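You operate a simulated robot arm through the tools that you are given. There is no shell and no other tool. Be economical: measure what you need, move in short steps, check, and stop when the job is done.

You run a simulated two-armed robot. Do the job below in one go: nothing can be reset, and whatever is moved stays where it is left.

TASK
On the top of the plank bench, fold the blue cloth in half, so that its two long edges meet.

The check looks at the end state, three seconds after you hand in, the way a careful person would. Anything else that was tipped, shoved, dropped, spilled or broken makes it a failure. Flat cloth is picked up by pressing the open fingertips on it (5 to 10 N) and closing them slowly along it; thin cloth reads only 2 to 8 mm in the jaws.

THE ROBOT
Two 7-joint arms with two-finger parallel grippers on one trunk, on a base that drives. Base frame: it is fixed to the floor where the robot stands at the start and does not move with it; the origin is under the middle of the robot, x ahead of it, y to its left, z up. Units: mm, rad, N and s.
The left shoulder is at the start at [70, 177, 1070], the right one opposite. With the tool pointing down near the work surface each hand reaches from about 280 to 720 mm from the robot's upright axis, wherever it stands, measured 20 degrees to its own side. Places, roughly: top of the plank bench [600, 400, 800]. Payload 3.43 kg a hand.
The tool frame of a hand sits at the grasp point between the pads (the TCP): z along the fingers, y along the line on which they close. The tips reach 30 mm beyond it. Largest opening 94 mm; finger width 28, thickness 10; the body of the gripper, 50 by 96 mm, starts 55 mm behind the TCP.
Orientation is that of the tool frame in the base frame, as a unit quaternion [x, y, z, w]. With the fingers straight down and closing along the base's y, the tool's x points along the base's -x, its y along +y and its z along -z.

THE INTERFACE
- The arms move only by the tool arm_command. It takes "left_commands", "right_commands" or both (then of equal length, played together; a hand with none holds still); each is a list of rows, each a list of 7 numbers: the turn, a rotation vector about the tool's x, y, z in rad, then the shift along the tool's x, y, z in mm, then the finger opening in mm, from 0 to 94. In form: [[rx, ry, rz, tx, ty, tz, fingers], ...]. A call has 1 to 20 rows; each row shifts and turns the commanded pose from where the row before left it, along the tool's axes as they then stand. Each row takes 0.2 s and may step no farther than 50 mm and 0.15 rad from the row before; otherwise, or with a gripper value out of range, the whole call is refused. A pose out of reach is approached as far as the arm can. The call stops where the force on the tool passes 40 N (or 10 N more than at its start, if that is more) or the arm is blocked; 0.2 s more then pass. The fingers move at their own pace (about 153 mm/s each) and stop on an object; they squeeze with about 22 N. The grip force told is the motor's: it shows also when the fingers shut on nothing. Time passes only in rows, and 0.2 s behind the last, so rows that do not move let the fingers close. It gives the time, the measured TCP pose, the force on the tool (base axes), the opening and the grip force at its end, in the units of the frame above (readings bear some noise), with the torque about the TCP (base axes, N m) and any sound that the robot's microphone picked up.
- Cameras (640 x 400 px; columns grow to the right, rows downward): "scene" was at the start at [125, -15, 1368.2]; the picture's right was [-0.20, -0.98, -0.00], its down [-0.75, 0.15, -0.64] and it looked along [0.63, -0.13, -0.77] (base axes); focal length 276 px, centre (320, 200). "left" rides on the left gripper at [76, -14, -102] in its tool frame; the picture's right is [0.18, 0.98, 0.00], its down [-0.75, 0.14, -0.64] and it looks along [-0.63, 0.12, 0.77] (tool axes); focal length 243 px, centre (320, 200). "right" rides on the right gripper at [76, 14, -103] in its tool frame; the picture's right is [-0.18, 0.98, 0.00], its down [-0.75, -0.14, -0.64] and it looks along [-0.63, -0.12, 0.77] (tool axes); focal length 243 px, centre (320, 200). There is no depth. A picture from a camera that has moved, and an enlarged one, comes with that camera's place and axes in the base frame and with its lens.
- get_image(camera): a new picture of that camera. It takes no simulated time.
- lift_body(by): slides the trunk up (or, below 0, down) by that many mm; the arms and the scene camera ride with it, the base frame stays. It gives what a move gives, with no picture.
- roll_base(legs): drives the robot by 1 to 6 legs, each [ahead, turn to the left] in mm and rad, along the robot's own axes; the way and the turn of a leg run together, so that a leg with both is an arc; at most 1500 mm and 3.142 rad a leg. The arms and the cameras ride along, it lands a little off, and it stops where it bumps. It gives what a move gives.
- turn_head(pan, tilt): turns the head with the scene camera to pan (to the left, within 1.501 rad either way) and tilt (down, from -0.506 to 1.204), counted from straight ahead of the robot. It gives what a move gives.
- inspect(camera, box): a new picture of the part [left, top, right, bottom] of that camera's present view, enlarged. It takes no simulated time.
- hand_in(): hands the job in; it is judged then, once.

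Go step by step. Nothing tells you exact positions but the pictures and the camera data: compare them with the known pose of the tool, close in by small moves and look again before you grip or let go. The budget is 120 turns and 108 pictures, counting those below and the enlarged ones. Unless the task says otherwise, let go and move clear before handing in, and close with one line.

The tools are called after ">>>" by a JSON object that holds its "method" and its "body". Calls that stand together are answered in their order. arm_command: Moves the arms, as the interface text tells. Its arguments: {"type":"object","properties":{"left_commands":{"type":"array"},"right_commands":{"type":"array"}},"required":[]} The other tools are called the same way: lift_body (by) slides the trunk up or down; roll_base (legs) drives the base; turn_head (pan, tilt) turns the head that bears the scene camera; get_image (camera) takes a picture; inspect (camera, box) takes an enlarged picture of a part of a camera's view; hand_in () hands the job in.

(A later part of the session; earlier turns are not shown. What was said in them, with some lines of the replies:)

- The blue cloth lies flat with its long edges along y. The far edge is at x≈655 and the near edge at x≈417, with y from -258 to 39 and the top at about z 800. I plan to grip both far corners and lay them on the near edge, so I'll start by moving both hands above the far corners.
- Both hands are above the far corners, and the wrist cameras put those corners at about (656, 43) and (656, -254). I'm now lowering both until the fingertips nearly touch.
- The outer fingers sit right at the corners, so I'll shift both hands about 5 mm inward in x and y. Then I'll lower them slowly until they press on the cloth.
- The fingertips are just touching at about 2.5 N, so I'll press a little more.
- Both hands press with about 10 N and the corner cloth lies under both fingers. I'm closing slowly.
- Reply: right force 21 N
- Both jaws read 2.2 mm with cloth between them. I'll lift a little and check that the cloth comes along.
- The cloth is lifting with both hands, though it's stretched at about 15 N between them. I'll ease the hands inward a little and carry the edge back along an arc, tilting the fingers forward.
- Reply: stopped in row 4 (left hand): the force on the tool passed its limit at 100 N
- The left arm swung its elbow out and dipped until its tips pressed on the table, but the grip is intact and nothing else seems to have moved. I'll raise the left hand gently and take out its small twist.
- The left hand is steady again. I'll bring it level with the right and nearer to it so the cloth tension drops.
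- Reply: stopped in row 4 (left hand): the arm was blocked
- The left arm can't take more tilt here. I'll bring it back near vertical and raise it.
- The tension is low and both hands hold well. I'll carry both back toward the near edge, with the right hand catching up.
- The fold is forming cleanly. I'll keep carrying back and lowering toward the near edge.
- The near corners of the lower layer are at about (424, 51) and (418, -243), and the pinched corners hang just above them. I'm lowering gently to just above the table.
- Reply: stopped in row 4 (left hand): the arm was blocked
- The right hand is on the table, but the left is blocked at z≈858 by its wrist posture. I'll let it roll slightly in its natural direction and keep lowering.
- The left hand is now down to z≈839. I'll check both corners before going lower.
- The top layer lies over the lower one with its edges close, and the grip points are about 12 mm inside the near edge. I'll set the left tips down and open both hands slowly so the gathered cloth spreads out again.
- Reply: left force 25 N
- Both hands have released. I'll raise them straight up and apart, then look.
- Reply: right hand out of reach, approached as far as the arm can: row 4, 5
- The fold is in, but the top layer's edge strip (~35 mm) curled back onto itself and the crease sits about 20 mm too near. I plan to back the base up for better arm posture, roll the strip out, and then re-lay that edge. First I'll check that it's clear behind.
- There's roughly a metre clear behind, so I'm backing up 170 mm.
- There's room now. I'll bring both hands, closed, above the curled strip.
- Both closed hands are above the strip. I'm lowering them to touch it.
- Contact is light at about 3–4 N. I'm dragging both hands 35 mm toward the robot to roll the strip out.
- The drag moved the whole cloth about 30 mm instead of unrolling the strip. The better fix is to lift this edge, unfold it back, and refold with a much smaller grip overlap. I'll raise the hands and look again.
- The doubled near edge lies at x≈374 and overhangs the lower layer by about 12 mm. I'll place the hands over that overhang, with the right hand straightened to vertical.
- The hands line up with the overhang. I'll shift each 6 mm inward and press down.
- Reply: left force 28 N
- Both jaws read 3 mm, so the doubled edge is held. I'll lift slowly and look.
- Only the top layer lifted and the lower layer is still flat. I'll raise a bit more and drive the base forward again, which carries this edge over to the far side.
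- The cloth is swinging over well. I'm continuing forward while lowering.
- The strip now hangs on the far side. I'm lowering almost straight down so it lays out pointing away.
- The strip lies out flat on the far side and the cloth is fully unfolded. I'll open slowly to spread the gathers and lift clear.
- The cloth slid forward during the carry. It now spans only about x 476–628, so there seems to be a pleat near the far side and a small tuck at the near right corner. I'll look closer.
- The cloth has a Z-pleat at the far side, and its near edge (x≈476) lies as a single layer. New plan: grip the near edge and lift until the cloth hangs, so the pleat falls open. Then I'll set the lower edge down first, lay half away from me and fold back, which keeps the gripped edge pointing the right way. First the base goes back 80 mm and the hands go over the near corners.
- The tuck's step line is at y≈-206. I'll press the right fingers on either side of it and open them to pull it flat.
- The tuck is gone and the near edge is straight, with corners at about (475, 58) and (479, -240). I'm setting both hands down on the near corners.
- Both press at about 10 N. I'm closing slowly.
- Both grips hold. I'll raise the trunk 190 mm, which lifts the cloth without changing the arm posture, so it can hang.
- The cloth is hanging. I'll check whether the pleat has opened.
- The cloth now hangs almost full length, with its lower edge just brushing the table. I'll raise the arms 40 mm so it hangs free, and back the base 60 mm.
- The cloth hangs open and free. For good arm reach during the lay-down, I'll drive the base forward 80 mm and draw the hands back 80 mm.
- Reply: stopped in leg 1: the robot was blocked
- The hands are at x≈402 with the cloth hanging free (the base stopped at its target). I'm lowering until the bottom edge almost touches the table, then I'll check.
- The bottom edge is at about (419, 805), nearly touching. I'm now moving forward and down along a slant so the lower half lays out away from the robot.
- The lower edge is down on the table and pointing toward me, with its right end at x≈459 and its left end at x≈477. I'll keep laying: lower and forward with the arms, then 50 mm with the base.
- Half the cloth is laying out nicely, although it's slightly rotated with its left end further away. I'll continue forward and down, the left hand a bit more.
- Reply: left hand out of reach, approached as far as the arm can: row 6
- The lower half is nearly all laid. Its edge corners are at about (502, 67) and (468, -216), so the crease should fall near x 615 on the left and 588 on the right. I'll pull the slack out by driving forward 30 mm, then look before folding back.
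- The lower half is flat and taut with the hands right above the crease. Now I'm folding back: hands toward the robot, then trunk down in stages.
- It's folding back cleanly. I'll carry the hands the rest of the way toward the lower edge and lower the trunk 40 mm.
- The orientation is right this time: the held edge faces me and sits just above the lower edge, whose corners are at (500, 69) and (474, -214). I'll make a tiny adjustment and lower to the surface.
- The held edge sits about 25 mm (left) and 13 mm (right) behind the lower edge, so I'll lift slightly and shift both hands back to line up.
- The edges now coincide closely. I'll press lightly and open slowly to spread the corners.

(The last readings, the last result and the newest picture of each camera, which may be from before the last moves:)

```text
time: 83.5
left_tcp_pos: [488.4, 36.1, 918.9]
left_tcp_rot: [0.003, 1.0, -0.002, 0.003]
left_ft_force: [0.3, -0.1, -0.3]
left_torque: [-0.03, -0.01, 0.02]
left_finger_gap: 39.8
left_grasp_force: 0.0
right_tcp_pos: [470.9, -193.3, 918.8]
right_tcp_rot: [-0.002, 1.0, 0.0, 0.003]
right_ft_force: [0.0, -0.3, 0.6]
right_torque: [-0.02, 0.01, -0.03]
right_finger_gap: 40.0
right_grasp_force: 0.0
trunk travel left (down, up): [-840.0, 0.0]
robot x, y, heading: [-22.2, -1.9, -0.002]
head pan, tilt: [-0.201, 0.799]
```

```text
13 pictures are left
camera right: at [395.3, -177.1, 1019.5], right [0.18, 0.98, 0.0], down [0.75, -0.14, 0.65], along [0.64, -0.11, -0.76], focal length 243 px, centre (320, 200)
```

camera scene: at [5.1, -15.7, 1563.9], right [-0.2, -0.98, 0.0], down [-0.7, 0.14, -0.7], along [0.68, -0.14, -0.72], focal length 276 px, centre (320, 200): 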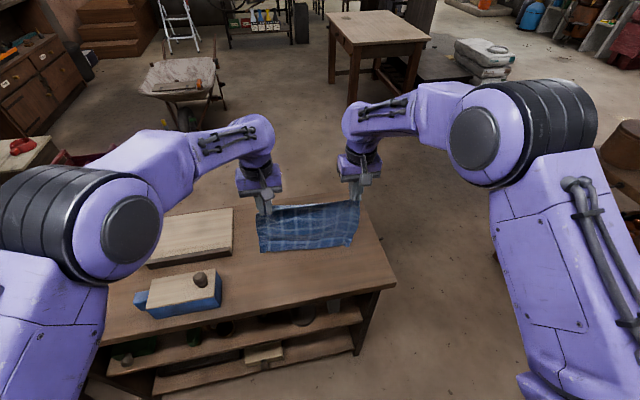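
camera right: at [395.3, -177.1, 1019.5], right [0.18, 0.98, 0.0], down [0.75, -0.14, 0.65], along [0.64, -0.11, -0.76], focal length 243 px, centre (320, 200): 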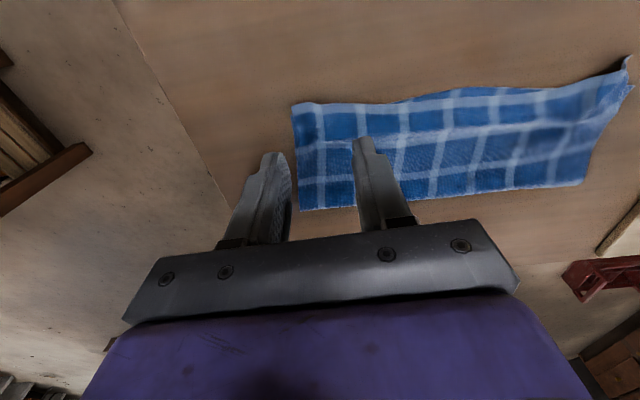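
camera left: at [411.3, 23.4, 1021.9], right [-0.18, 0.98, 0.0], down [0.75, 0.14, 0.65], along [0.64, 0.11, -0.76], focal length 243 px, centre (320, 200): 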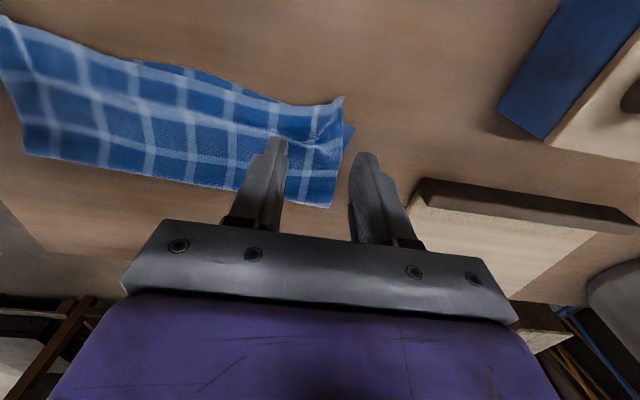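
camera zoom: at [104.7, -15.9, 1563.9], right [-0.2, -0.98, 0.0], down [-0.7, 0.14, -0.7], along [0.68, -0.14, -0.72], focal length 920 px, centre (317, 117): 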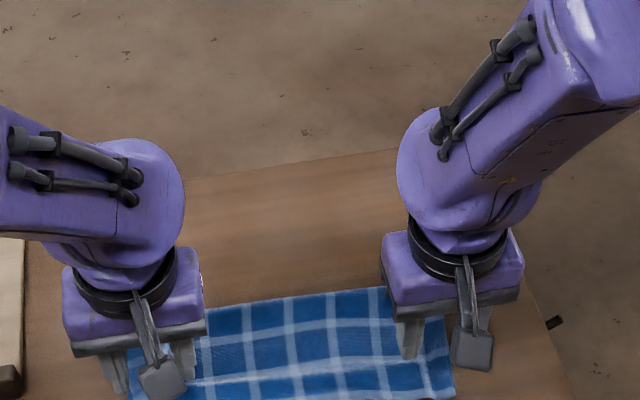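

The hands are clear, and the cloth is folded with its edges close together. The left corner still has a small raised pucker. I'll move the hands aside to see it well.

>>> {"method": "arm_command", "body": {"left_commands": [[0, 0, 0, 0, 30, 0, 40], [0, 0, 0, 0, 40, 0, 40], [0, 0, 0, 0, 40, 0, 40]], "right_commands": [[0, 0, 0, 0, -30, 0, 40], [0, 0, 0, 0, -40, 0, 40], [0, 0, 0, 0, -40, 0, 40]]}}

>>> {"method": "turn_head", "body": {"pan": -0.2, "tilt": 1.0}}

>>> {"method": "inspect", "body": {"camera": "scene", "box": [220, 120, 412, 240]}}

```text
time: 84.3
left_tcp_pos: [487.7, 145.8, 917.9]
left_tcp_rot: [0.003, 1.0, -0.002, 0.003]
left_ft_force: [-0.5, -0.8, 0.9]
left_torque: [-0.03, 0.0, 0.0]
left_finger_gap: 39.9
left_grasp_force: 0.0
right_tcp_pos: [472.3, -302.1, 917.7]
right_tcp_rot: [-0.003, 1.0, 0.0, 0.003]
right_ft_force: [0.8, -0.2, 0.2]
right_torque: [0.01, 0.02, 0.01]
right_finger_gap: 40.1
right_grasp_force: 0.2
trunk travel left (down, up): [-840.0, 0.0]
robot x, y, heading: [-24.4, 0.2, -0.003]
head pan, tilt: [-0.201, 0.799]
```

```text
time: 85.1
left_tcp_pos: [488.5, 146.1, 918.5]
left_tcp_rot: [0.003, 1.0, -0.002, 0.003]
left_ft_force: [-0.2, 0.1, -0.6]
left_torque: [0.0, 0.01, -0.03]
left_finger_gap: 39.8
left_grasp_force: 0.1
right_tcp_pos: [471.4, -301.3, 918.3]
right_tcp_rot: [-0.003, 1.0, 0.0, 0.003]
right_ft_force: [0.3, 0.0, 0.0]
right_torque: [0.01, 0.01, 0.0]
right_finger_gap: 40.0
right_grasp_force: 0.1
trunk travel left (down, up): [-840.0, 0.0]
robot x, y, heading: [-25.6, 0.7, 0.003]
head pan, tilt: [-0.201, 1.0]
```

```text
3.33 times, centred on (316, 180) of scene
camera zoom: at [93.7, -13.7, 1548.8], right [-0.2, -0.98, 0.0], down [-0.82, 0.17, -0.54], along [0.53, -0.11, -0.84], focal length 920 px, centre (333, 267)
```

zoom: 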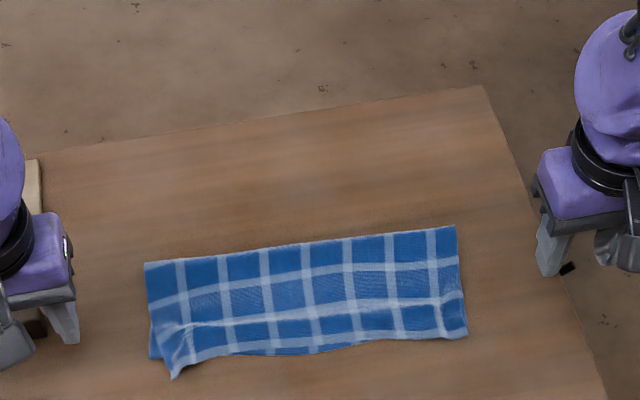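

>>> {"method": "inspect", "body": {"camera": "scene", "box": [258, 178, 366, 246]}}

```text
5.88 times, centred on (312, 212) of scene
camera zoom: at [93.7, -13.7, 1548.8], right [-0.2, -0.98, 0.0], down [-0.82, 0.17, -0.54], along [0.53, -0.11, -0.84], focal length 1624 px, centre (367, 129)
```

zoom: 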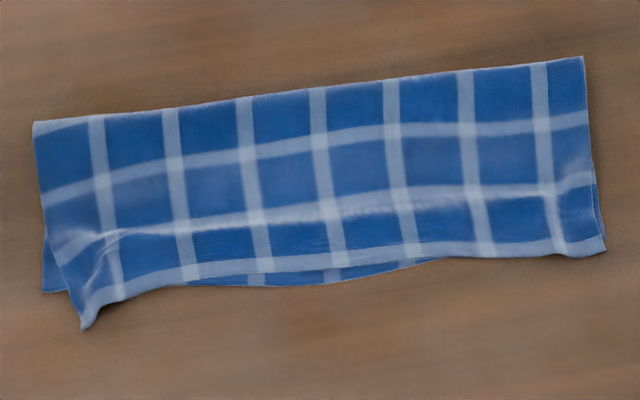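

The right side and crease are good. The left corner of the top layer is at about (476, 53) and should be over the lower corner at (503, 73), so I'll pinch that overhanging corner and re-place it.

>>> {"method": "arm_command", "body": {"left_commands": [[0, 0, 0, 3, -37, 0, 30], [0, 0, 0, 3, -37, 0, 24], [0, 0, 0, 2, -36, 0, 24], [0, 0, 0, 0, 0, 0, 24]]}}

>>> {"method": "lift_body", "body": {"by": -72}}

>>> {"method": "get_image", "body": {"camera": "left"}}

```text
time: 86.1
left_tcp_pos: [480.3, 37.6, 919.3]
left_tcp_rot: [0.002, 1.0, -0.002, 0.003]
left_ft_force: [-0.6, 0.0, -0.7]
left_torque: [0.02, 0.01, 0.0]
left_finger_gap: 24.0
left_grasp_force: 0.1
right_tcp_pos: [471.3, -301.2, 917.9]
right_tcp_rot: [-0.002, 1.0, 0.0, 0.002]
right_ft_force: [-0.4, -0.3, -0.2]
right_torque: [-0.01, 0.01, -0.01]
right_finger_gap: 40.2
right_grasp_force: 0.1
trunk travel left (down, up): [-840.0, 0.0]
robot x, y, heading: [-25.0, -0.7, 0.002]
head pan, tilt: [-0.201, 1.0]
```

```text
time: 87.2
left_tcp_pos: [480.0, 37.4, 846.9]
left_tcp_rot: [0.002, 1.0, -0.002, 0.003]
left_ft_force: [0.4, 0.6, 0.6]
left_torque: [0.0, 0.02, -0.01]
left_finger_gap: 24.2
left_grasp_force: 0.1
right_tcp_pos: [472.5, -300.0, 846.1]
right_tcp_rot: [-0.003, 1.0, 0.001, 0.003]
right_ft_force: [0.0, 0.6, 0.3]
right_torque: [-0.01, 0.03, 0.02]
right_finger_gap: 40.0
right_grasp_force: 0.1
trunk travel left (down, up): [-768.0, 72.0]
robot x, y, heading: [-25.9, 2.8, 0.001]
head pan, tilt: [-0.201, 1.0]
```

```text
10 pictures are left
camera left: at [403.2, 23.6, 949.4], right [-0.18, 0.98, 0.0], down [0.75, 0.14, 0.65], along [0.64, 0.11, -0.76], focal length 243 px, centre (320, 200)
```

left: 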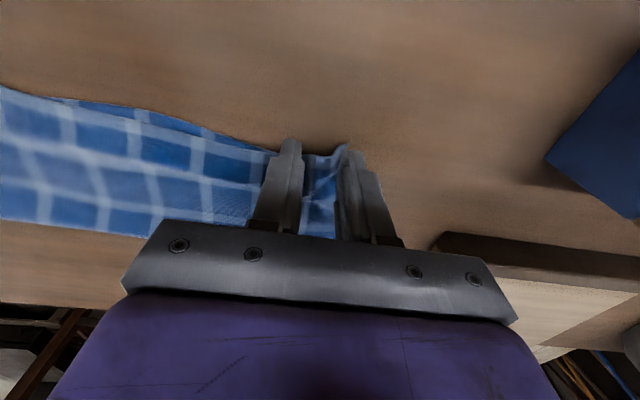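

The raised corner lies right between the fingers. I'm lowering just onto the surface and closing on it.

>>> {"method": "arm_command", "body": {"left_commands": [[0, 0, 0, 0, 0, 8, 24], [0, 0, 0, 0, 0, 5, 24], [0, 0, 0, 0, 0, 1.5, 24], [0, 0, 0, 0, 0, 0, 20], [0, 0, 0, 0, 0, 0, 16], [0, 0, 0, 0, 0, 0, 12], [0, 0, 0, 0, 0, 0, 8], [0, 0, 0, 0, 0, 0, 4], [0, 0, 0, 0, 0, 0, 0], [0, 0, 0, 0, 0, 0, 0], [0, 0, 0, 0, 0, -8, 0], [0, 0, 0, 0, 0, -10, 0]]}}

>>> {"method": "get_image", "body": {"camera": "left"}}

```text
time: 89.8
left_tcp_pos: [479.9, 37.6, 849.7]
left_tcp_rot: [0.003, 1.0, -0.002, 0.002]
left_ft_force: [0.1, 0.4, -0.1]
left_torque: [0.01, 0.0, 0.05]
left_finger_gap: 2.5
left_grasp_force: 21.7
right_tcp_pos: [471.3, -301.8, 845.2]
right_tcp_rot: [-0.002, 1.0, 0.001, 0.002]
right_ft_force: [0.0, 0.4, 0.4]
right_torque: [-0.01, 0.01, 0.0]
right_finger_gap: 40.4
right_grasp_force: 0.0
trunk travel left (down, up): [-768.0, 72.0]
robot x, y, heading: [-22.1, 0.8, 0.004]
head pan, tilt: [-0.201, 1.0]
```

```text
9 pictures are left
camera left: at [402.9, 23.3, 952.9], right [-0.18, 0.98, 0.0], down [0.75, 0.14, 0.65], along [0.64, 0.11, -0.76], focal length 243 px, centre (320, 200)
```

left: 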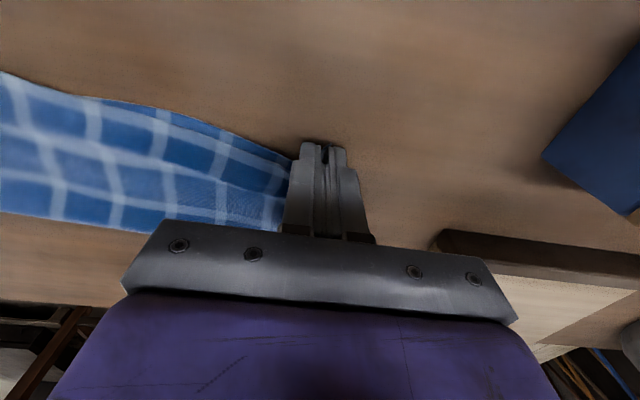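

The corner is held at 2.5 mm. I'll carry it 25 mm forward and 22 mm to the left, set it on the lower corner, press lightly and open slowly.

>>> {"method": "arm_command", "body": {"left_commands": [[0, 0, 0, -8, 7, 0, 0], [0, 0, 0, -8, 7, 0, 0], [0, 0, 0, -9, 8, 0, 0], [0, 0, 0, 0, 0, 8, 0], [0, 0, 0, 0, 0, 6, 0], [0, 0, 0, 0, 0, 2, 0]]}}

>>> {"method": "get_image", "body": {"camera": "left"}}

```text
time: 91.2
left_tcp_pos: [506.6, 59.1, 835.0]
left_tcp_rot: [0.003, 1.0, -0.001, 0.002]
left_ft_force: [-0.6, -0.4, 0.0]
left_torque: [-0.04, 0.03, -0.01]
left_finger_gap: 2.3
left_grasp_force: 22.6
right_tcp_pos: [472.8, -301.8, 846.2]
right_tcp_rot: [-0.002, 1.0, 0.001, 0.003]
right_ft_force: [-0.8, 0.3, 0.1]
right_torque: [0.0, 0.0, 0.0]
right_finger_gap: 40.2
right_grasp_force: 0.0
trunk travel left (down, up): [-768.0, 72.0]
robot x, y, heading: [-27.8, -1.3, -0.002]
head pan, tilt: [-0.201, 1.0]
```

```text
8 pictures are left
camera left: at [428.7, 45.9, 937.1], right [-0.18, 0.98, 0.0], down [0.75, 0.14, 0.65], along [0.64, 0.11, -0.76], focal length 243 px, centre (320, 200)
```

left: 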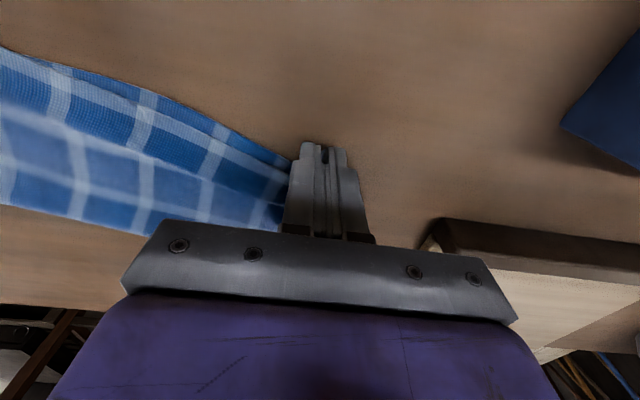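

The corner looks aligned. I'm pressing lightly, opening, and lifting away.

>>> {"method": "arm_command", "body": {"left_commands": [[0, 0, 0, 0, 0, 2, 0], [0, 0, 0, 0, 0, 0.5, 0], [0, 0, 0, 0, 0, 0, 6], [0, 0, 0, 0, 0, 0, 10], [0, 0, 0, 0, 0, 0, 14], [0, 0, 0, 0, 0, 0, 18], [0, 0, 0, 0, 0, 0, 22], [0, 0, 0, 0, 0, 0, 26], [0, 0, 0, 0, 0, 0, 28]]}}

>>> {"method": "lift_body", "body": {"by": 72}}

>>> {"method": "arm_command", "body": {"left_commands": [[0, 0, 0, 0, 35, 0, 40], [0, 0, 0, 0, 40, 0, 40], [0, 0, 0, 0, 20, 0, 40]]}}

>>> {"method": "inspect", "body": {"camera": "scene", "box": [258, 178, 366, 246]}}

```text
time: 93.2
left_tcp_pos: [504.9, 58.3, 832.7]
left_tcp_rot: [0.003, 1.0, -0.002, 0.002]
left_ft_force: [-0.5, -0.5, 3.0]
left_torque: [0.01, -0.06, 0.02]
left_finger_gap: 27.2
left_grasp_force: 0.0
right_tcp_pos: [472.2, -301.3, 846.2]
right_tcp_rot: [-0.002, 1.0, 0.001, 0.003]
right_ft_force: [0.3, 0.4, -0.3]
right_torque: [0.0, 0.0, 0.02]
right_finger_gap: 40.2
right_grasp_force: 0.0
trunk travel left (down, up): [-768.0, 72.0]
robot x, y, heading: [-25.4, -2.4, -0.001]
head pan, tilt: [-0.201, 1.0]
```

```text
time: 94.3
left_tcp_pos: [505.1, 59.4, 903.7]
left_tcp_rot: [0.002, 1.0, -0.002, 0.003]
left_ft_force: [0.9, 0.5, -0.9]
left_torque: [-0.02, 0.01, -0.03]
left_finger_gap: 28.1
left_grasp_force: 0.1
right_tcp_pos: [472.5, -302.0, 918.2]
right_tcp_rot: [-0.003, 1.0, 0.001, 0.003]
right_ft_force: [-0.1, 0.3, 0.3]
right_torque: [-0.01, 0.0, 0.06]
right_finger_gap: 40.2
right_grasp_force: 0.1
trunk travel left (down, up): [-840.0, 0.0]
robot x, y, heading: [-23.7, 1.1, 0.0]
head pan, tilt: [-0.201, 1.0]
```

```text
time: 95.1
left_tcp_pos: [505.3, 154.0, 904.3]
left_tcp_rot: [0.003, 1.0, -0.003, 0.003]
left_ft_force: [0.1, 0.3, 1.1]
left_torque: [0.01, 0.01, 0.05]
left_finger_gap: 40.1
left_grasp_force: 0.0
right_tcp_pos: [472.8, -301.1, 917.8]
right_tcp_rot: [-0.003, 1.0, -0.001, 0.003]
right_ft_force: [0.5, 0.5, -0.6]
right_torque: [-0.01, -0.01, 0.0]
right_finger_gap: 39.8
right_grasp_force: 0.1
trunk travel left (down, up): [-840.0, 0.0]
robot x, y, heading: [-24.5, 2.4, -0.003]
head pan, tilt: [-0.201, 1.0]
```

```text
5.88 times, centred on (312, 212) of scene
camera zoom: at [93.8, -13.7, 1548.8], right [-0.2, -0.98, 0.0], down [-0.82, 0.17, -0.54], along [0.53, -0.11, -0.84], focal length 1624 px, centre (367, 129)
```

zoom: 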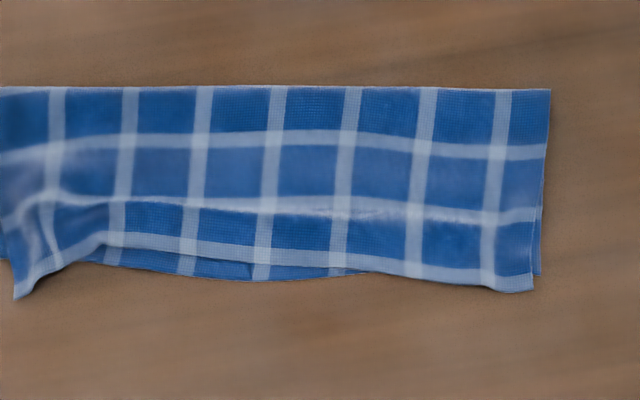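

The cloth shifted slightly to the left. I'll take a wider view.

>>> {"method": "inspect", "body": {"camera": "scene", "box": [240, 176, 360, 251]}}

```text
5.33 times, centred on (300, 214) of scene
camera zoom: at [93.8, -13.7, 1548.8], right [-0.2, -0.98, 0.0], down [-0.82, 0.17, -0.54], along [0.53, -0.11, -0.84], focal length 1473 px, centre (427, 128)
```

zoom: 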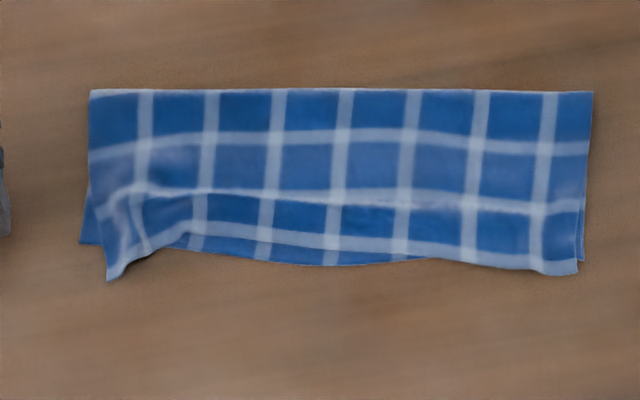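

The last pinch took both layers, so they moved together and the top corner still overhangs by about 27 mm, at (502, 87) against (529, 100). I'll pinch only the overhanging tip, farther out toward me where just the top layer lies.

>>> {"method": "arm_command", "body": {"left_commands": [[0, 0, 0, 1, -37, 0, 24], [0, 0, 0, 1, -37, 0, 24], [0, 0, 0, 0, 0, 0, 24]]}}

>>> {"method": "lift_body", "body": {"by": -58}}

>>> {"method": "get_image", "body": {"camera": "left"}}

```text
time: 95.9
left_tcp_pos: [503.5, 81.0, 903.9]
left_tcp_rot: [0.001, 1.0, -0.002, 0.002]
left_ft_force: [0.1, 0.4, 0.4]
left_torque: [0.01, 0.02, 0.01]
left_finger_gap: 24.1
left_grasp_force: 0.1
right_tcp_pos: [471.5, -301.2, 918.0]
right_tcp_rot: [-0.003, 1.0, 0.001, 0.003]
right_ft_force: [0.1, 0.5, 0.5]
right_torque: [0.0, 0.0, 0.01]
right_finger_gap: 40.4
right_grasp_force: 0.0
trunk travel left (down, up): [-840.0, 0.0]
robot x, y, heading: [-21.2, -4.2, -0.003]
head pan, tilt: [-0.201, 1.0]
```

```text
time: 96.8
left_tcp_pos: [503.9, 80.2, 846.8]
left_tcp_rot: [0.002, 1.0, -0.001, 0.002]
left_ft_force: [-0.1, 0.4, 0.1]
left_torque: [-0.02, 0.0, 0.01]
left_finger_gap: 23.9
left_grasp_force: 0.1
right_tcp_pos: [473.0, -302.4, 860.7]
right_tcp_rot: [-0.002, 1.0, 0.001, 0.002]
right_ft_force: [0.2, -0.1, 0.5]
right_torque: [0.04, -0.01, 0.01]
right_finger_gap: 39.9
right_grasp_force: 0.0
trunk travel left (down, up): [-782.0, 58.0]
robot x, y, heading: [-21.9, 3.0, -0.0]
head pan, tilt: [-0.201, 1.0]
```

```text
5 pictures are left
camera left: at [426.2, 66.4, 948.6], right [-0.18, 0.98, 0.0], down [0.75, 0.14, 0.65], along [0.64, 0.11, -0.76], focal length 243 px, centre (320, 200)
```

left: 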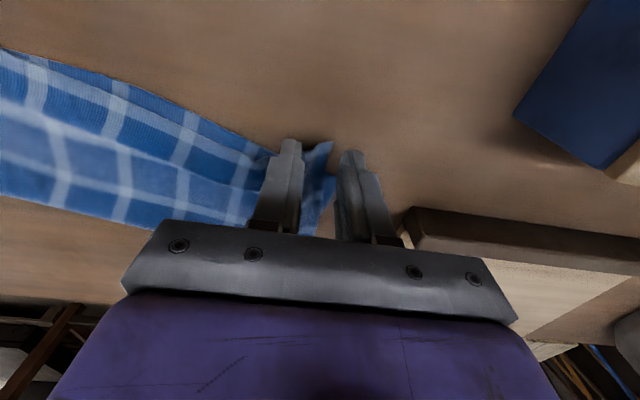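

The tip is between the fingers. I'll shift 6 mm toward me to stay off the lower layer, lower without pressing, close and lift.

>>> {"method": "arm_command", "body": {"left_commands": [[0, 0, 0, 6, 2, 6, 24], [0, 0, 0, 0, 0, 6, 24], [0, 0, 0, 0, 0, 1, 24], [0, 0, 0, 0, 0, 0, 18], [0, 0, 0, 0, 0, 0, 12], [0, 0, 0, 0, 0, 0, 6], [0, 0, 0, 0, 0, 0, 0], [0, 0, 0, 0, 0, 0, 0], [0, 0, 0, 0, 0, -10, 0], [0, 0, 0, 0, 0, -10, 0], [0, 0, 0, -4, 2, -8, 0]]}}

>>> {"method": "get_image", "body": {"camera": "left"}}

```text
time: 99.2
left_tcp_pos: [501.3, 83.8, 860.4]
left_tcp_rot: [0.003, 1.0, -0.002, 0.003]
left_ft_force: [-0.7, 0.3, -0.1]
left_torque: [0.02, -0.01, -0.02]
left_finger_gap: 1.8
left_grasp_force: 22.1
right_tcp_pos: [472.7, -301.2, 859.2]
right_tcp_rot: [-0.003, 1.0, 0.0, 0.003]
right_ft_force: [-0.1, 0.0, 0.0]
right_torque: [0.0, 0.0, -0.02]
right_finger_gap: 40.2
right_grasp_force: 0.0
trunk travel left (down, up): [-782.0, 58.0]
robot x, y, heading: [-24.3, 2.2, -0.004]
head pan, tilt: [-0.201, 1.0]
```

```text
4 pictures are left
camera left: at [424.2, 70.4, 963.5], right [-0.18, 0.98, 0.0], down [0.75, 0.14, 0.65], along [0.64, 0.11, -0.76], focal length 243 px, centre (320, 200)
```

left: 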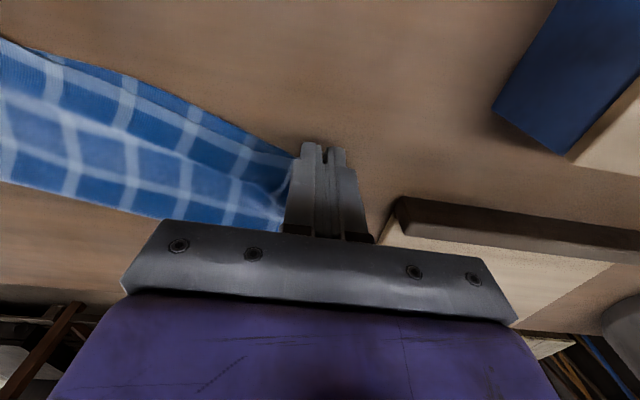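

The tip is held at 1.8 mm, consistent with the top layer alone. I'm carrying it over the lower corner, lowering and releasing.

>>> {"method": "arm_command", "body": {"left_commands": [[0, 0, 0, -10, 4, -2, 0], [0, 0, 0, -10, 4, 0, 0], [0, 0, 0, -8, 4, 0, 0], [0, 0, 0, 0, 0, 10, 0], [0, 0, 0, 0, 0, 10, 0], [0, 0, 0, 0, 0, 6, 0], [0, 0, 0, 0, 0, 1, 0], [0, 0, 0, 0, 0, 0, 5], [0, 0, 0, 0, 0, 0, 10], [0, 0, 0, 0, 0, 0, 15], [0, 0, 0, 0, 0, 0, 20], [0, 0, 0, 0, 0, 0, 25]]}}

>>> {"method": "lift_body", "body": {"by": 58}}

>>> {"method": "arm_command", "body": {"left_commands": [[0, 0, 0, 10, 30, -10, 40], [0, 0, 0, 10, 40, 0, 40], [0, 0, 0, 10, 30, 0, 40]]}}

>>> {"method": "inspect", "body": {"camera": "scene", "box": [240, 176, 360, 251]}}

```text
time: 101.8
left_tcp_pos: [529.3, 95.1, 835.7]
left_tcp_rot: [0.002, 1.0, -0.003, 0.004]
left_ft_force: [0.7, 0.4, 0.0]
left_torque: [0.01, -0.05, -0.03]
left_finger_gap: 24.9
left_grasp_force: 0.1
right_tcp_pos: [472.2, -301.3, 860.3]
right_tcp_rot: [-0.002, 1.0, 0.001, 0.003]
right_ft_force: [-0.6, -0.3, 0.1]
right_torque: [-0.02, 0.02, 0.01]
right_finger_gap: 39.8
right_grasp_force: 0.0
trunk travel left (down, up): [-782.0, 58.0]
robot x, y, heading: [-24.6, -2.1, -0.002]
head pan, tilt: [-0.201, 1.0]
```

```text
time: 102.8
left_tcp_pos: [529.6, 95.3, 894.5]
left_tcp_rot: [0.002, 1.0, -0.002, 0.002]
left_ft_force: [-0.2, 0.3, -0.2]
left_torque: [0.02, -0.03, 0.01]
left_finger_gap: 24.8
left_grasp_force: 0.1
right_tcp_pos: [472.5, -302.0, 918.1]
right_tcp_rot: [-0.003, 1.0, 0.001, 0.003]
right_ft_force: [-0.1, -0.4, 0.5]
right_torque: [-0.03, 0.0, -0.04]
right_finger_gap: 39.9
right_grasp_force: 0.1
trunk travel left (down, up): [-840.0, 0.0]
robot x, y, heading: [-25.6, -1.6, 0.0]
head pan, tilt: [-0.201, 1.0]
```

```text
time: 103.6
left_tcp_pos: [500.4, 197.5, 903.4]
left_tcp_rot: [0.003, 1.0, -0.003, 0.002]
left_ft_force: [0.3, -0.4, 0.3]
left_torque: [-0.02, -0.02, -0.03]
left_finger_gap: 40.3
left_grasp_force: 0.1
right_tcp_pos: [472.0, -301.5, 918.6]
right_tcp_rot: [-0.003, 1.0, 0.0, 0.003]
right_ft_force: [-0.9, 0.2, 0.3]
right_torque: [-0.04, -0.02, -0.01]
right_finger_gap: 39.9
right_grasp_force: 0.1
trunk travel left (down, up): [-840.0, 0.0]
robot x, y, heading: [-24.1, 4.6, -0.004]
head pan, tilt: [-0.201, 1.0]
```

```text
5.33 times, centred on (300, 214) of scene
camera zoom: at [93.7, -12.6, 1548.8], right [-0.2, -0.98, 0.0], down [-0.82, 0.17, -0.54], along [0.53, -0.11, -0.84], focal length 1473 px, centre (427, 128)
```

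zoom: 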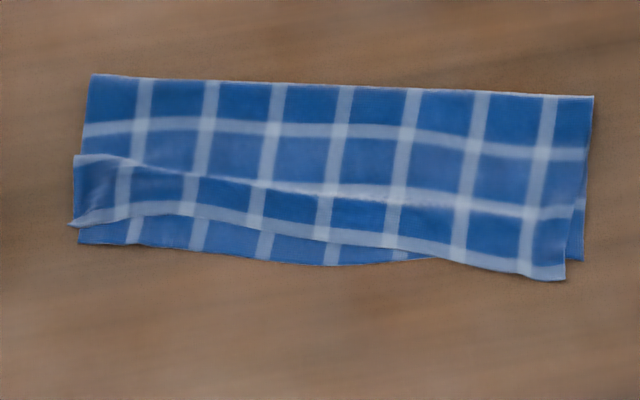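

The left corner is now close. The remaining gap (up to ~20 mm, left of centre) matches slack held in a small ridge in the top layer. I'll hold the crease side down with the right hand and gently draw the top strip toward me with the left, so only the slack is taken up.

>>> {"method": "arm_command", "body": {"left_commands": [[0, 0, 0, -5.9, -21.7, -2.1, 50], [0, 0, 0, -5.9, -21.7, -2.1, 50], [0, 0, 0, -5.9, -21.7, -2.1, 50], [0, 0, 0, -5.9, -21.7, -2.1, 50], [0, 0, 0, -5.9, -21.7, -2.1, 50], [0, 0, 0, -5.9, -21.7, -2.1, 50], [0, 0, 0, -5.6, -21.7, -2.1, 50], [0, 0, 0, 0, 0, 0, 50]], "right_commands": [[0, 0, 0, -15.9, 33.7, 0, 20], [0, 0, 0, -15.9, 33.7, 0, 0], [0, 0, 0, -15.9, 33.7, 0, 0], [0, 0, 0, -15.9, 33.7, 0, 0], [0, 0, 0, -15.9, 33.7, 0, 0], [0, 0, 0, -15.9, 33.7, 0, 0], [0, 0, 0, -15.9, 33.7, 0, 0], [0, 0, 0, 0, 0, 0, 0]]}}

>>> {"method": "lift_body", "body": {"by": -72}}

```text
time: 105.4
left_tcp_pos: [539.3, 43.6, 918.7]
left_tcp_rot: [0.003, 1.0, -0.001, 0.003]
left_ft_force: [-0.6, -0.7, 0.5]
left_torque: [0.0, 0.03, -0.01]
left_finger_gap: 49.9
left_grasp_force: 0.1
right_tcp_pos: [582.6, -65.7, 921.6]
right_tcp_rot: [-0.002, 1.0, 0.001, 0.002]
right_ft_force: [0.7, 0.4, -0.4]
right_torque: [0.0, -0.03, 0.01]
right_finger_gap: 0.2
right_grasp_force: 21.8
trunk travel left (down, up): [-840.0, 0.0]
robot x, y, heading: [-25.2, -0.6, -0.002]
head pan, tilt: [-0.201, 1.0]
```

```text
time: 106.5
left_tcp_pos: [540.0, 44.3, 846.7]
left_tcp_rot: [0.002, 1.0, -0.001, 0.003]
left_ft_force: [0.1, -0.5, -0.2]
left_torque: [0.01, 0.01, -0.03]
left_finger_gap: 49.9
left_grasp_force: 0.0
right_tcp_pos: [582.6, -64.5, 848.1]
right_tcp_rot: [-0.002, 1.0, 0.001, 0.003]
right_ft_force: [0.1, -0.3, 0.4]
right_torque: [-0.01, 0.01, 0.02]
right_finger_gap: 0.3
right_grasp_force: 22.3
trunk travel left (down, up): [-768.0, 72.0]
robot x, y, heading: [-26.3, -1.0, -0.001]
head pan, tilt: [-0.201, 1.0]
```

Both hands are about 14 mm above contact. I'm lowering the right to hold and the left to touch lightly.

>>> {"method": "arm_command", "body": {"left_commands": [[0, 0, 0, 0, 0, 5, 50], [0, 0, 0, 0, 0, 4, 50], [0, 0, 0, 0, 0, 2, 50], [0, 0, 0, 0, 0, 1, 50]], "right_commands": [[0, 0, 0, 0, 0, 8, 0], [0, 0, 0, 0, 0, 5, 0], [0, 0, 0, 0, 0, 3, 0], [0, 0, 0, 0, 0, 1.5, 0]]}}

```text
time: 107.5
left_tcp_pos: [538.2, 43.8, 835.5]
left_tcp_rot: [0.002, 1.0, -0.002, 0.004]
left_ft_force: [0.4, -0.3, -0.3]
left_torque: [-0.07, 0.01, 0.0]
left_finger_gap: 50.2
left_grasp_force: 0.2
right_tcp_pos: [583.3, -63.9, 831.2]
right_tcp_rot: [-0.002, 1.0, 0.002, 0.005]
right_ft_force: [-1.4, -1.0, 9.4]
right_torque: [0.02, 0.06, 0.04]
right_finger_gap: 0.0
right_grasp_force: 21.7
trunk travel left (down, up): [-768.0, 72.0]
robot x, y, heading: [-23.7, -4.1, -0.003]
head pan, tilt: [-0.201, 1.0]
```

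>>> {"method": "arm_command", "body": {"left_commands": [[0, 0, 0, 0, 0, 1.5, 50], [0, 0, 0, 0, 0, 0.7, 50]], "right_commands": [[0, 0, 0, 0, 0, 0.6, 0], [0, 0, 0, 0, 0, 0.4, 0]]}}

```text
time: 108.1
left_tcp_pos: [539.2, 44.4, 832.9]
left_tcp_rot: [0.003, 1.0, -0.002, 0.004]
left_ft_force: [0.0, -0.8, 0.5]
left_torque: [-0.01, -0.05, -0.01]
left_finger_gap: 50.1
left_grasp_force: 0.0
right_tcp_pos: [582.8, -64.3, 831.4]
right_tcp_rot: [-0.002, 1.0, 0.001, 0.005]
right_ft_force: [3.4, -0.3, 18.7]
right_torque: [-0.01, 0.03, 0.0]
right_finger_gap: 0.0
right_grasp_force: 21.9
trunk travel left (down, up): [-768.0, 72.0]
robot x, y, heading: [-22.0, 2.3, -0.003]
head pan, tilt: [-0.201, 1.0]
```

The right hand holds firmly at about 19 N. I'll add a touch of pressure on the left and draw it 20 mm toward me.

>>> {"method": "arm_command", "body": {"left_commands": [[0, 0, 0, 0, 0, 0.8, 50], [0, 0, 0, 4, 0, 0.3, 50], [0, 0, 0, 4, 0, 0, 50], [0, 0, 0, 4, 0, 0, 50], [0, 0, 0, 4, 0, 0, 50], [0, 0, 0, 4, 0, 0, 50]]}}

>>> {"method": "get_image", "body": {"camera": "left"}}

```text
time: 109.5
left_tcp_pos: [518.8, 44.1, 833.5]
left_tcp_rot: [0.003, 1.0, -0.001, 0.003]
left_ft_force: [1.6, -0.6, 2.3]
left_torque: [-0.03, -0.06, -0.01]
left_finger_gap: 49.7
left_grasp_force: 0.0
right_tcp_pos: [581.1, -64.1, 831.3]
right_tcp_rot: [-0.002, 1.0, 0.0, 0.004]
right_ft_force: [6.6, 0.2, 28.0]
right_torque: [-0.02, -0.05, 0.01]
right_finger_gap: 0.0
right_grasp_force: 22.0
trunk travel left (down, up): [-768.0, 72.0]
robot x, y, heading: [-24.9, 0.5, 0.0]
head pan, tilt: [-0.201, 1.0]
```

```text
2 pictures are left
camera left: at [441.1, 30.7, 935.0], right [-0.18, 0.98, -0.01], down [0.75, 0.14, 0.65], along [0.64, 0.11, -0.76], focal length 243 px, centre (320, 200)
```

left: 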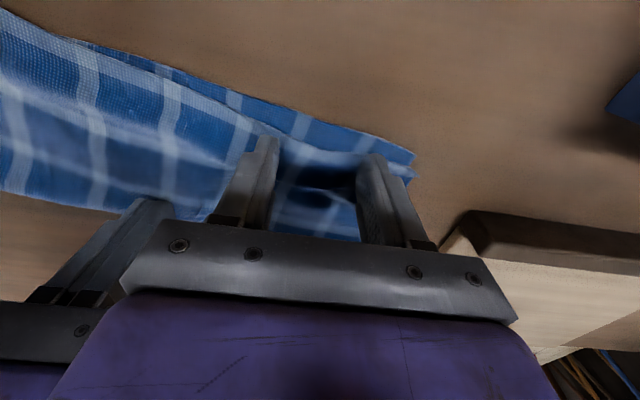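

The top strip came forward a few millimetres relative to the lower one, and the edges now lie within roughly 5–15 mm. More dragging would only move both layers, so I'll lift clear and take a last look.

>>> {"method": "lift_body", "body": {"by": 72}}

>>> {"method": "arm_command", "body": {"left_commands": [[0, 0, 0, 0, 20, -10, 50], [0, 0, 0, 5, 40, 0, 50], [0, 0, 0, 5, 40, 0, 50], [0, 0, 0, 5, 30, 0, 50]], "right_commands": [[0, 0, 0, 10, -40, 0, 0], [0, 0, 0, 15, -40, 0, 0], [0, 0, 0, 15, -45, 0, 0], [0, 0, 0, 15, -45, 0, 0]]}}

>>> {"method": "inspect", "body": {"camera": "scene", "box": [240, 176, 360, 251]}}

```text
time: 110.6
left_tcp_pos: [520.1, 44.7, 903.0]
left_tcp_rot: [0.003, 1.0, -0.001, 0.003]
left_ft_force: [0.2, 0.7, 0.3]
left_torque: [-0.01, 0.01, -0.02]
left_finger_gap: 50.0
left_grasp_force: 0.1
right_tcp_pos: [583.2, -64.2, 901.1]
right_tcp_rot: [-0.003, 1.0, 0.0, 0.002]
right_ft_force: [0.2, 0.0, 0.5]
right_torque: [0.02, 0.01, 0.0]
right_finger_gap: 0.0
right_grasp_force: 23.0
trunk travel left (down, up): [-840.0, 0.0]
robot x, y, heading: [-23.5, 1.4, -0.001]
head pan, tilt: [-0.201, 1.0]
```

```text
time: 111.6
left_tcp_pos: [506.1, 173.4, 914.3]
left_tcp_rot: [0.002, 1.0, -0.001, 0.003]
left_ft_force: [0.3, 0.2, -0.6]
left_torque: [0.05, 0.02, -0.01]
left_finger_gap: 49.8
left_grasp_force: 0.0
right_tcp_pos: [527.0, -235.3, 900.3]
right_tcp_rot: [-0.001, 1.0, 0.0, 0.002]
right_ft_force: [-1.0, -0.4, -0.4]
right_torque: [0.0, 0.0, 0.03]
right_finger_gap: 0.1
right_grasp_force: 21.5
trunk travel left (down, up): [-840.0, 0.0]
robot x, y, heading: [-26.6, -2.4, 0.002]
head pan, tilt: [-0.201, 1.0]
```

```text
5.33 times, centred on (300, 214) of scene
camera zoom: at [92.9, -15.1, 1548.8], right [-0.2, -0.98, 0.0], down [-0.82, 0.17, -0.54], along [0.53, -0.11, -0.84], focal length 1473 px, centre (427, 128)
```

zoom: 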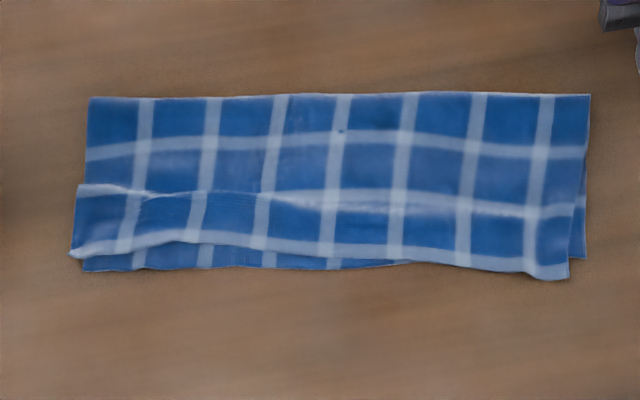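

The cloth is folded in half, its long edges roughly together (largest gap about 16 mm). Both hands are open or clear above the bench, and nothing else appears to have moved. I'm handing in.

>>> {"method": "hand_in", "body": {}}

```text
The job is handed in.
```

The blue cloth is folded in half on the plank bench and handed in. Its long edges meet to within about 16 mm: the top edge sits up to 16 mm inside the lower one on the left and overhangs by about 12 mm on the right.
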